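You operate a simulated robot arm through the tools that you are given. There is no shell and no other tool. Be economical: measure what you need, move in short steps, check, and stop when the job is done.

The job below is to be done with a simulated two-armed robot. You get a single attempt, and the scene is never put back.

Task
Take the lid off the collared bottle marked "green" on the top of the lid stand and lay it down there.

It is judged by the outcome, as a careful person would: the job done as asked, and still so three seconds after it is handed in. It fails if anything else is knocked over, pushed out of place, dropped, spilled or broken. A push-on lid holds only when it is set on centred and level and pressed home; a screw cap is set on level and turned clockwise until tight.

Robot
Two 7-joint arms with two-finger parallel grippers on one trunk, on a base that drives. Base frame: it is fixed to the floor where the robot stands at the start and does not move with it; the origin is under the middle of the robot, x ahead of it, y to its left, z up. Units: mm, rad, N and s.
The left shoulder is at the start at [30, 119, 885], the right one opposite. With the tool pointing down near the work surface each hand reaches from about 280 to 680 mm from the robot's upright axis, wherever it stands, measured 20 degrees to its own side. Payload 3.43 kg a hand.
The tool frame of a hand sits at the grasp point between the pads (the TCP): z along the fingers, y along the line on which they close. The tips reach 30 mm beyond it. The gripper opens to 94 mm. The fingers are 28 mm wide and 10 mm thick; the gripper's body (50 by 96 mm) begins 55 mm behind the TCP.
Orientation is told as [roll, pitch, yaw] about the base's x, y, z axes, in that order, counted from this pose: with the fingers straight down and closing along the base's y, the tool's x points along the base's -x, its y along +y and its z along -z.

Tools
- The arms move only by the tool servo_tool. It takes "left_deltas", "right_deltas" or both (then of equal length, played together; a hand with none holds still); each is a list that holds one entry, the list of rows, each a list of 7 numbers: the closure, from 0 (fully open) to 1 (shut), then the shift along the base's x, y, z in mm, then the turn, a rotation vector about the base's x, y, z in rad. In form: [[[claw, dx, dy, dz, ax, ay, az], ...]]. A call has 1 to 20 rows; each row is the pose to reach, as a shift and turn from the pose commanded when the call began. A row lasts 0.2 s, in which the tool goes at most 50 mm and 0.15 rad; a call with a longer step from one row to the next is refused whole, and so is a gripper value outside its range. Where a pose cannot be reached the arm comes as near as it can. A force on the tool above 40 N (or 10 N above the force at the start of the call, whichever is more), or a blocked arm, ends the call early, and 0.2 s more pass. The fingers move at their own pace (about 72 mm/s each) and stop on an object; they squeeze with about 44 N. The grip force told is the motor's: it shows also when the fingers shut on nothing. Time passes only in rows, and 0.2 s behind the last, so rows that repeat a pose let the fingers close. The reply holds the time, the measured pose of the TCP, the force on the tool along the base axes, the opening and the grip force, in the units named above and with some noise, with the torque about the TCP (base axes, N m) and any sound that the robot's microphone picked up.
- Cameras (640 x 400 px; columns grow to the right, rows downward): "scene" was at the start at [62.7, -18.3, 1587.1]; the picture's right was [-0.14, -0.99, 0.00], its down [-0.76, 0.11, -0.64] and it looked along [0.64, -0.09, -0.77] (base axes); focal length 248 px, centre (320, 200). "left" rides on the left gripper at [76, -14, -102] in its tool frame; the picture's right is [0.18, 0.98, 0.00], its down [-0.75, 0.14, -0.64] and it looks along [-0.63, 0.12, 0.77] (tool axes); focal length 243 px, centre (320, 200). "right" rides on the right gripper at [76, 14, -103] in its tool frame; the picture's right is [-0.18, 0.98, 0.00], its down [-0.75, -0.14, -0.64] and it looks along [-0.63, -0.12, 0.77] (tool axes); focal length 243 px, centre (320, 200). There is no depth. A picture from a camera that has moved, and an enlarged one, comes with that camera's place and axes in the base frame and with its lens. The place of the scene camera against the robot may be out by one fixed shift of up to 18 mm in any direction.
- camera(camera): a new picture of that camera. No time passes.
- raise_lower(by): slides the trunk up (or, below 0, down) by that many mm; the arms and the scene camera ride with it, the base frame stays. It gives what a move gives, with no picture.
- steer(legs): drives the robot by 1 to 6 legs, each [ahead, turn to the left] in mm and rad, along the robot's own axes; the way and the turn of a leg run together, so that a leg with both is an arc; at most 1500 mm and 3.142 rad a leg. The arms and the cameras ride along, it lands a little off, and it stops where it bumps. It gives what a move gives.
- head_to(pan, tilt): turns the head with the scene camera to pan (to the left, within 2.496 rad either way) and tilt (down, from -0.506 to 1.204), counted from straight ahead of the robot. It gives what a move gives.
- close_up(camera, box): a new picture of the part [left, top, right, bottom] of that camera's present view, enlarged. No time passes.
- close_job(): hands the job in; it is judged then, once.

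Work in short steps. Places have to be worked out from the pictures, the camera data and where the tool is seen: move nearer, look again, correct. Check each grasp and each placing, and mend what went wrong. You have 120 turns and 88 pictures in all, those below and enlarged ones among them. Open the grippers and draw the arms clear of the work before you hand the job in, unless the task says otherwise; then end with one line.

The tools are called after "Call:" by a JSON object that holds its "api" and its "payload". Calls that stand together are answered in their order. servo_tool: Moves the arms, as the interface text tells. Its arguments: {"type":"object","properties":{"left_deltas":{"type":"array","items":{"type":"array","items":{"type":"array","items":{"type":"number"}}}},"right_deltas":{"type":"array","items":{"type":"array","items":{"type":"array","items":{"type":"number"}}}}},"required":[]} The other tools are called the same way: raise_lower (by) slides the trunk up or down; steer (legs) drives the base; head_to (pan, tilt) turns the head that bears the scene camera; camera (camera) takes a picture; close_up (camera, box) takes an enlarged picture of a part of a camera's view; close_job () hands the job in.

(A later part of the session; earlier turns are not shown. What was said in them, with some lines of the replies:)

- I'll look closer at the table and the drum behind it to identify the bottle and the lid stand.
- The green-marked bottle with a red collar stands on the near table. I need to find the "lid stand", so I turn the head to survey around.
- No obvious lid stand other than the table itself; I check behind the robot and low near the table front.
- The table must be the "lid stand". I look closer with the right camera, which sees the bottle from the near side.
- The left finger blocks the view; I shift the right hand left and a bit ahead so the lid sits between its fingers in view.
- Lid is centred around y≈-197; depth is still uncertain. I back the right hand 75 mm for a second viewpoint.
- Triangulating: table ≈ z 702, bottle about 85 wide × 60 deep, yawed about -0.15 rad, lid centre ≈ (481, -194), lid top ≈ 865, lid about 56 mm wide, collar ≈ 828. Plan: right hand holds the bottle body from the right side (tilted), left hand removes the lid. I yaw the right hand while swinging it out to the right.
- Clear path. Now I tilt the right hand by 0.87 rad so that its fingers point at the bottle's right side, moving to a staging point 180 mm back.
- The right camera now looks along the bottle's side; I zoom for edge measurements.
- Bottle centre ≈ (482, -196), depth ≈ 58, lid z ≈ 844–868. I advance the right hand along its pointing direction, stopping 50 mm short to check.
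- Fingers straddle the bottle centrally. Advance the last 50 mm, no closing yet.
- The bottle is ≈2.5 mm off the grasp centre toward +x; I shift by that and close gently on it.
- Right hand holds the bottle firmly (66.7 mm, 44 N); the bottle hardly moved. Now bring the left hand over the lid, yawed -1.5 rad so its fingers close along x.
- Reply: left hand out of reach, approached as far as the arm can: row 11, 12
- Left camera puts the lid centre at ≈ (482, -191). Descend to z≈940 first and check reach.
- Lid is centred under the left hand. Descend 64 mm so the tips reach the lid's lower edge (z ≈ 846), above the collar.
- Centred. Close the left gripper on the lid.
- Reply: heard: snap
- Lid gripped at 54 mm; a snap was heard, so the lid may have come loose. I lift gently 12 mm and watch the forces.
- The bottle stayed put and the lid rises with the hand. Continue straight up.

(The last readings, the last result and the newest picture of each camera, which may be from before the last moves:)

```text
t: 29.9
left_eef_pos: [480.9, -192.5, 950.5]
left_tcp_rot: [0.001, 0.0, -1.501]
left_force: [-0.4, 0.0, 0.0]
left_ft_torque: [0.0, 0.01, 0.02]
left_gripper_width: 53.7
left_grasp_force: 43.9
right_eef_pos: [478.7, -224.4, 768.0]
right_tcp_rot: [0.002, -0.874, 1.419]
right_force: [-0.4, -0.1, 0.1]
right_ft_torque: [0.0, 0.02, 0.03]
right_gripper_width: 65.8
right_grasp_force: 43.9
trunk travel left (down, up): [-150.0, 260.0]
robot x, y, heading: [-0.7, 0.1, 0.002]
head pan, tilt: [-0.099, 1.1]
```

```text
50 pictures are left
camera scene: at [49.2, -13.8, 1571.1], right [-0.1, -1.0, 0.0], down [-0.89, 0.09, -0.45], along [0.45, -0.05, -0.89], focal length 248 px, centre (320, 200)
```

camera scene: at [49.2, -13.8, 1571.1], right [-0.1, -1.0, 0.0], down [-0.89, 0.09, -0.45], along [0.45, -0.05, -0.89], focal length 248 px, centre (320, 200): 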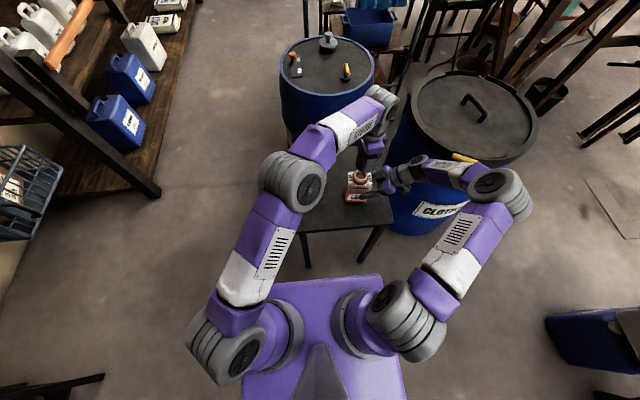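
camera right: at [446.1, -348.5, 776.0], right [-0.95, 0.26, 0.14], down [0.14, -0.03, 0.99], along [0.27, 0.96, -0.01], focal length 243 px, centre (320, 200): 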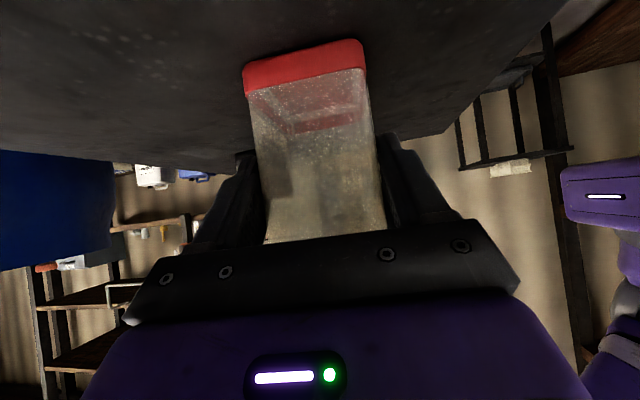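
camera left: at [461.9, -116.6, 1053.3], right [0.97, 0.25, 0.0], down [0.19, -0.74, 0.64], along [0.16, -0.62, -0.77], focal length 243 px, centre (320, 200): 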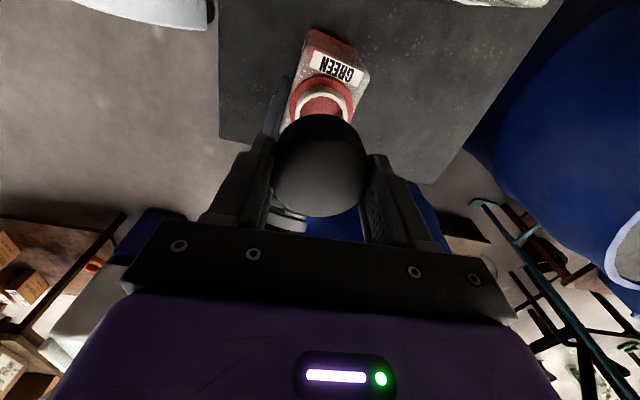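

The lid is off, bottle neck with its collar stays. Free table spot ≈ (440, -60); move there at height, then lower to z≈780.

Call:
{"api": "servo_tool", "payload": {"left_deltas": [[[0.7, -10, 35, 0, 0, 0, 0], [0.7, -22, 70, 0, 0, 0, 0], [0.7, -32, 105, 0, 0, 0, 0], [0.7, -41, 132, 0, 0, 0, 0], [0.7, -41, 132, -40, 0, 0, 0], [0.7, -41, 132, -80, 0, 0, 0], [0.7, -41, 132, -120, 0, 0, 0], [0.7, -41, 132, -150, 0, 0, 0], [0.7, -41, 132, -150, 0, 0, 0]]]}}

Call:
{"api": "camera", "payload": {"camera": "left"}}

Call:
{"api": "camera", "payload": {"camera": "scene"}}

Call:
{"api": "close_up", "payload": {"camera": "scene", "box": [280, 130, 420, 240]}}

```text
t: 31.9
left_eef_pos: [441.0, -58.9, 798.9]
left_tcp_rot: [0.001, 0.0, -1.499]
left_force: [0.3, 0.4, 0.5]
left_ft_torque: [0.01, 0.0, 0.01]
left_gripper_width: 54.0
left_grasp_force: 43.7
right_eef_pos: [478.2, -225.8, 768.8]
right_tcp_rot: [0.001, -0.873, 1.42]
right_force: [-0.1, 0.4, 0.3]
right_ft_torque: [0.02, 0.05, -0.01]
right_gripper_width: 65.7
right_grasp_force: 44.2
trunk travel left (down, up): [-150.0, 260.0]
robot x, y, heading: [0.1, -0.0, 0.003]
head pan, tilt: [-0.099, 1.1]
```

```text
49 pictures are left
camera left: at [421.6, 15.5, 901.8], right [0.97, 0.25, 0.0], down [0.19, -0.74, 0.64], along [0.16, -0.62, -0.77], focal length 243 px, centre (320, 200)
```

left: 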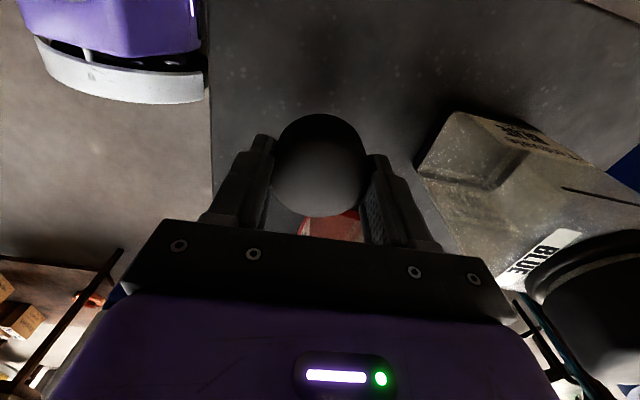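

```text
48 pictures are left
camera scene: at [49.2, -13.8, 1571.1], right [-0.1, -1.0, 0.0], down [-0.89, 0.09, -0.45], along [0.45, -0.05, -0.89], focal length 248 px, centre (320, 200)
```

scene: 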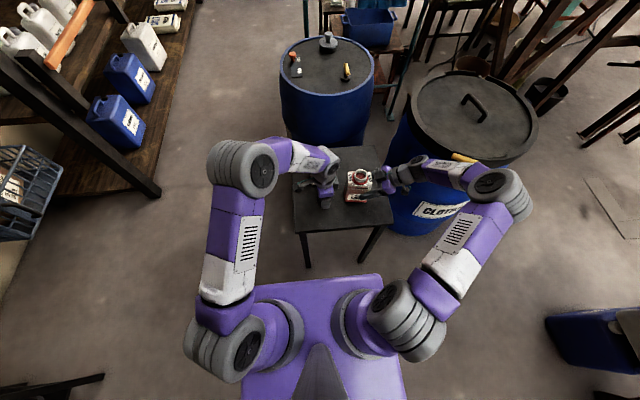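

```text
3.64 times, centred on (350, 185) of scene
camera zoom: at [49.2, -13.8, 1571.1], right [-0.1, -1.0, 0.0], down [-0.89, 0.09, -0.45], along [0.45, -0.05, -0.89], focal length 902 px, centre (211, 254)
```

zoom: 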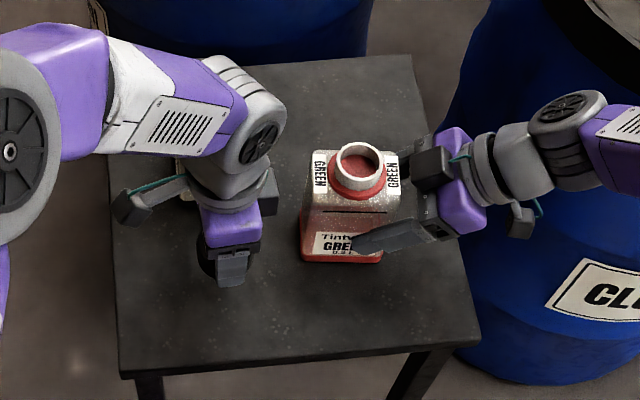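

Blue bottle is about 55 mm clear of the left hand; I shift 10 mm further away and lower in small steps toward contact (expected TCP z ≈ 735).

Call:
{"api": "servo_tool", "payload": {"left_deltas": [[[0.7, -10, 0, -15, 0, 0, 0], [0.7, -10, 0, -40, 0, 0, 0], [0.7, -10, 0, -54, 0, 0, 0], [0.7, -10, 0, -57, 0, 0, 0], [0.7, -10, 0, -60, 0, 0, 0]]]}}

Call:
{"api": "camera", "payload": {"camera": "left"}}

```text
t: 33.1
left_eef_pos: [430.5, -60.0, 740.2]
left_tcp_rot: [0.001, 0.002, -1.499]
left_force: [-0.1, -0.2, -0.4]
left_ft_torque: [0.01, -0.01, -0.01]
left_gripper_width: 54.0
left_grasp_force: 44.6
right_eef_pos: [478.5, -223.0, 767.1]
right_tcp_rot: [0.002, -0.874, 1.419]
right_force: [0.0, 0.5, -0.6]
right_ft_torque: [-0.02, 0.01, 0.0]
right_gripper_width: 65.6
right_grasp_force: 44.3
trunk travel left (down, up): [-150.0, 260.0]
robot x, y, heading: [2.9, -0.5, 0.003]
head pan, tilt: [-0.099, 1.1]
```

```text
46 pictures are left
camera left: at [411.3, 15.3, 842.3], right [0.97, 0.25, 0.0], down [0.19, -0.74, 0.64], along [0.16, -0.62, -0.77], focal length 243 px, centre (320, 200)
```

left: 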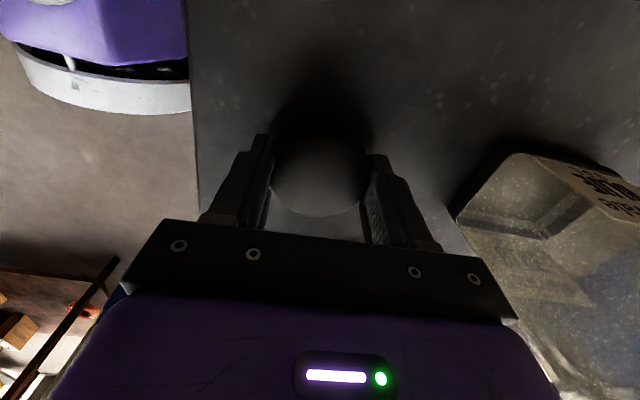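

No contact yet. Lower further in 1 mm steps; the call stops on contact.

Call:
{"api": "servo_tool", "payload": {"left_deltas": [[[0.7, 0, 0, -1, 0, 0, 0], [0.7, 0, 0, -2, 0, 0, 0], [0.7, 0, 0, -3, 0, 0, 0], [0.7, 0, 0, -4, 0, 0, 0], [0.7, 0, 0, -5, 0, 0, 0]]]}}

```text
t: 34.3
left_eef_pos: [430.5, -60.1, 735.8]
left_tcp_rot: [0.003, -0.003, -1.5]
left_force: [-2.2, 2.1, 15.0]
left_ft_torque: [0.09, 0.34, 0.0]
left_gripper_width: 54.1
left_grasp_force: 43.6
right_eef_pos: [479.0, -225.2, 768.6]
right_tcp_rot: [0.001, -0.872, 1.42]
right_force: [-0.2, 0.3, -0.8]
right_ft_torque: [-0.04, -0.01, -0.01]
right_gripper_width: 65.6
right_grasp_force: 43.9
trunk travel left (down, up): [-150.0, 260.0]
robot x, y, heading: [-0.1, 0.4, -0.001]
head pan, tilt: [-0.099, 1.1]
```

Contact at z ≈ 735 (15 N). Back off 1 mm and open the left gripper slowly.

Call:
{"api": "servo_tool", "payload": {"left_deltas": [[[0.7, 0, 0, 1, 0, 0, 0], [0.35, 0, 0, 1, 0, 0, 0], [0.2, 0, 0, 1, 0, 0, 0], [0.1, 0, 0, 1, 0, 0, 0], [0.05, 0, 0, 1, 0, 0, 0]]]}}

Call:
{"api": "camera", "payload": {"camera": "left"}}

```text
t: 35.5
left_eef_pos: [430.4, -59.0, 735.7]
left_tcp_rot: [-0.001, 0.0, -1.499]
left_force: [-0.1, -0.1, -1.0]
left_ft_torque: [0.0, 0.04, -0.02]
left_gripper_width: 89.3
left_grasp_force: 0.1
right_eef_pos: [478.9, -225.1, 769.6]
right_tcp_rot: [0.001, -0.873, 1.418]
right_force: [0.8, -0.6, -0.3]
right_ft_torque: [0.0, -0.01, -0.01]
right_gripper_width: 65.6
right_grasp_force: 44.2
trunk travel left (down, up): [-150.0, 260.0]
robot x, y, heading: [2.0, 2.6, -0.002]
head pan, tilt: [-0.099, 1.1]
```

```text
45 pictures are left
camera left: at [411.2, 15.6, 838.5], right [0.97, 0.25, 0.0], down [0.19, -0.74, 0.64], along [0.16, -0.62, -0.77], focal length 243 px, centre (320, 200)
```

left: 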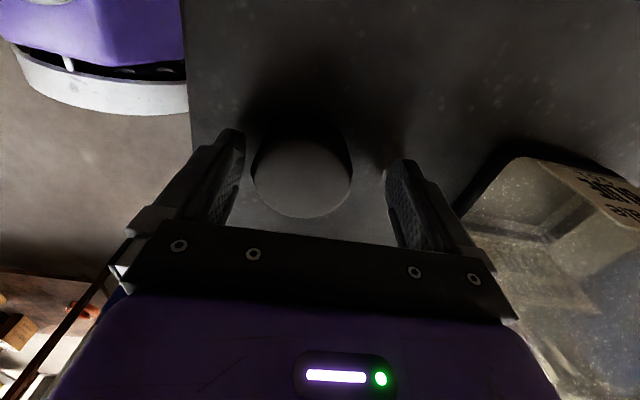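

Lid lies level on the table, free of both fingers. Raise the left hand straight up, then away; keep clear of the blue bottle.

Call:
{"api": "servo_tool", "payload": {"left_deltas": [[[0.05, -2, 0, 15, 0, 0, 0], [0.05, -2, 0, 40, 0, 0, 0], [0.05, -2, 0, 80, 0, 0, 0], [0.05, -2, 0, 130, 0, 0, 0], [0.05, -2, 0, 180, 0, 0, 0], [0.05, -2, 0, 225, 0, 0, 0], [0.05, -10, 45, 250, 0, 0, 0], [0.05, -20, 90, 250, 0, 0, 0], [0.05, -20, 130, 250, 0, 0, 0], [0.05, -20, 130, 250, 0, 0, 0]]]}}

Call:
{"api": "close_up", "payload": {"camera": "scene", "box": [270, 130, 430, 240]}}

```text
refused: row 7 steps farther than a row can; nothing moved
```

```text
3.64 times, centred on (350, 185) of scene
camera zoom: at [49.3, -13.8, 1571.1], right [-0.1, -1.0, 0.0], down [-0.89, 0.09, -0.45], along [0.45, -0.05, -0.89], focal length 902 px, centre (211, 254)
```

zoom: 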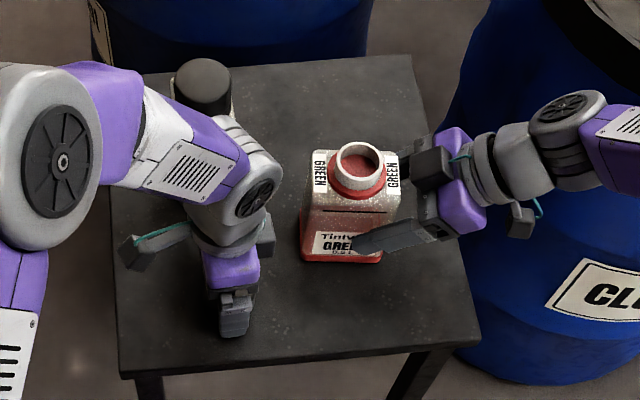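

One step was too long; I resend with smaller steps.

Call:
{"api": "servo_tool", "payload": {"left_deltas": [[[0.05, -2, 0, 15, 0, 0, 0], [0.05, -2, 0, 40, 0, 0, 0], [0.05, -2, 0, 80, 0, 0, 0], [0.05, -2, 0, 125, 0, 0, 0], [0.05, -2, 0, 170, 0, 0, 0], [0.05, -2, 0, 210, 0, 0, 0], [0.05, -5, 0, 245, 0, 0, 0], [0.05, -10, 40, 245, 0, 0, 0], [0.05, -15, 80, 245, 0, 0, 0], [0.05, -20, 120, 245, 0, 0, 0], [0.05, -20, 120, 245, 0, 0, 0]]]}}

Call:
{"api": "close_up", "payload": {"camera": "scene", "box": [270, 130, 430, 240]}}

```text
t: 37.9
left_eef_pos: [411.0, 60.7, 981.9]
left_tcp_rot: [0.0, 0.0, -1.502]
left_force: [0.2, 0.3, 0.4]
left_ft_torque: [-0.01, 0.02, 0.01]
left_gripper_width: 89.4
left_grasp_force: 0.1
right_eef_pos: [479.0, -224.1, 767.7]
right_tcp_rot: [0.002, -0.873, 1.419]
right_force: [0.4, -0.3, 0.1]
right_ft_torque: [-0.02, -0.01, 0.02]
right_gripper_width: 65.7
right_grasp_force: 43.5
trunk travel left (down, up): [-150.0, 260.0]
robot x, y, heading: [2.0, -1.5, -0.001]
head pan, tilt: [-0.099, 1.1]
```

```text
3.64 times, centred on (350, 185) of scene
camera zoom: at [49.3, -14.2, 1571.1], right [-0.1, -0.99, 0.0], down [-0.89, 0.09, -0.45], along [0.45, -0.04, -0.89], focal length 902 px, centre (211, 254)
```

zoom: 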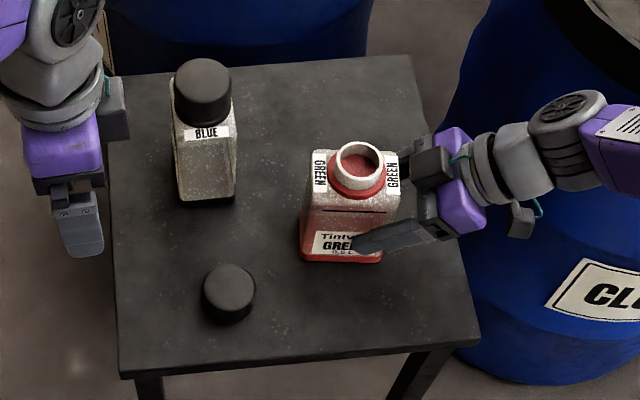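

Lid rests on the table, both bottles upright. Now open the right gripper slowly and back out along its pointing direction.

Call:
{"api": "servo_tool", "payload": {"right_deltas": [[[0.4, 0, 0, 0, 0, 0, 0], [0.25, 0, 0, 0, 0, 0, 0], [0.1, 0, 0, 0, 0, 0, 0], [0, 0, 0, 0, 0, 0, 0], [0, 0, 0, 0, 0, 0, 0]]]}}

Call:
{"api": "camera", "payload": {"camera": "right"}}

```text
t: 39.1
left_eef_pos: [410.9, 60.3, 981.3]
left_tcp_rot: [0.001, 0.0, -1.501]
left_force: [-0.6, -0.2, 0.8]
left_ft_torque: [0.01, 0.01, 0.01]
left_gripper_width: 89.3
left_grasp_force: 0.1
right_eef_pos: [479.7, -223.8, 769.3]
right_tcp_rot: [0.001, -0.872, 1.418]
right_force: [-1.0, 0.6, -0.2]
right_ft_torque: [0.01, -0.02, 0.01]
right_gripper_width: 93.9
right_grasp_force: 0.0
trunk travel left (down, up): [-150.0, 260.0]
robot x, y, heading: [-0.7, 1.7, 0.005]
head pan, tilt: [-0.099, 1.1]
```

```text
42 pictures are left
camera right: at [446.2, -348.4, 776.0], right [-0.95, 0.26, 0.14], down [0.14, -0.03, 0.99], along [0.27, 0.96, -0.01], focal length 243 px, centre (320, 200)
```

right: 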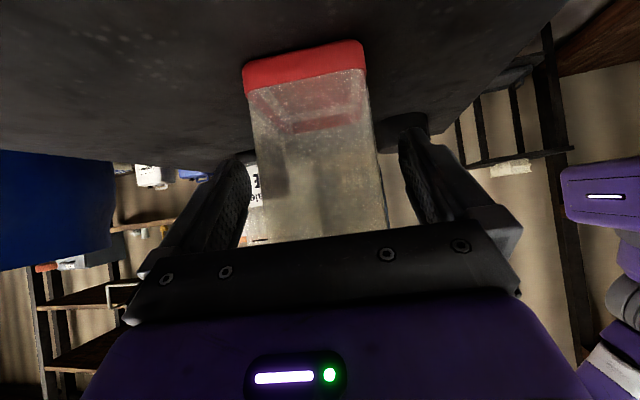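

Fingers are free on both sides. Withdraw along the tool axis by about 165 mm.

Call:
{"api": "servo_tool", "payload": {"right_deltas": [[[0, -2.3, -15, 13, 0, 0, 0], [0, -5.8, -38, 32, 0, 0, 0], [0, -10.4, -68, 58, 0, 0, 0], [0, -15, -99, 84, 0, 0, 0], [0, -19, -125, 106, 0, 0, 0], [0, -19, -125, 106, 0, 0, 0]]]}}

Call:
{"api": "camera", "payload": {"camera": "right"}}

Call:
{"api": "close_up", "payload": {"camera": "scene", "box": [270, 130, 430, 240]}}

```text
t: 40.5
left_eef_pos: [411.6, 61.0, 980.4]
left_tcp_rot: [0.0, 0.0, -1.5]
left_force: [0.0, -0.3, 0.6]
left_ft_torque: [-0.01, 0.01, -0.02]
left_gripper_width: 89.4
left_grasp_force: 0.1
right_eef_pos: [460.7, -348.6, 876.6]
right_tcp_rot: [0.001, -0.874, 1.419]
right_force: [-0.1, -0.2, 0.4]
right_ft_torque: [-0.01, -0.03, -0.03]
right_gripper_width: 94.0
right_grasp_force: 0.1
trunk travel left (down, up): [-150.0, 260.0]
robot x, y, heading: [-1.4, 2.6, -0.004]
head pan, tilt: [-0.099, 1.1]
```

```text
41 pictures are left
camera right: at [427.2, -473.2, 883.9], right [-0.95, 0.26, 0.14], down [0.14, -0.03, 0.99], along [0.27, 0.96, -0.01], focal length 243 px, centre (320, 200)
```

right: 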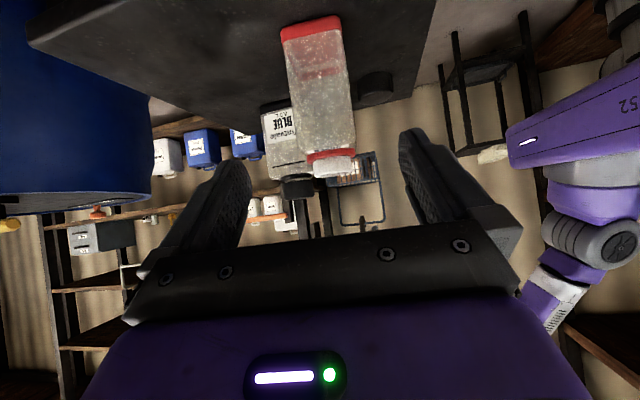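

```text
3.64 times, centred on (350, 185) of scene
camera zoom: at [49.3, -13.7, 1571.1], right [-0.1, -1.0, 0.0], down [-0.89, 0.09, -0.45], along [0.45, -0.05, -0.89], focal length 902 px, centre (211, 254)
```

zoom: 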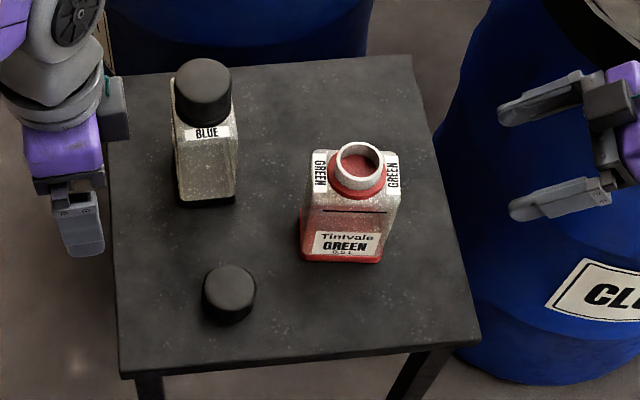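

The lid lies flat on the stand's top, both bottles are upright, and both hands are open and clear. Handing in.

Call:
{"api": "close_job", "payload": {}}

```text
The job is handed in.
```

I took the lid off the collared "green" bottle and laid it flat on the tabletop beside it. I took that table to be the lid stand, since nothing in the scene was labelled as one. Both bottles are upright and nothing spilled.
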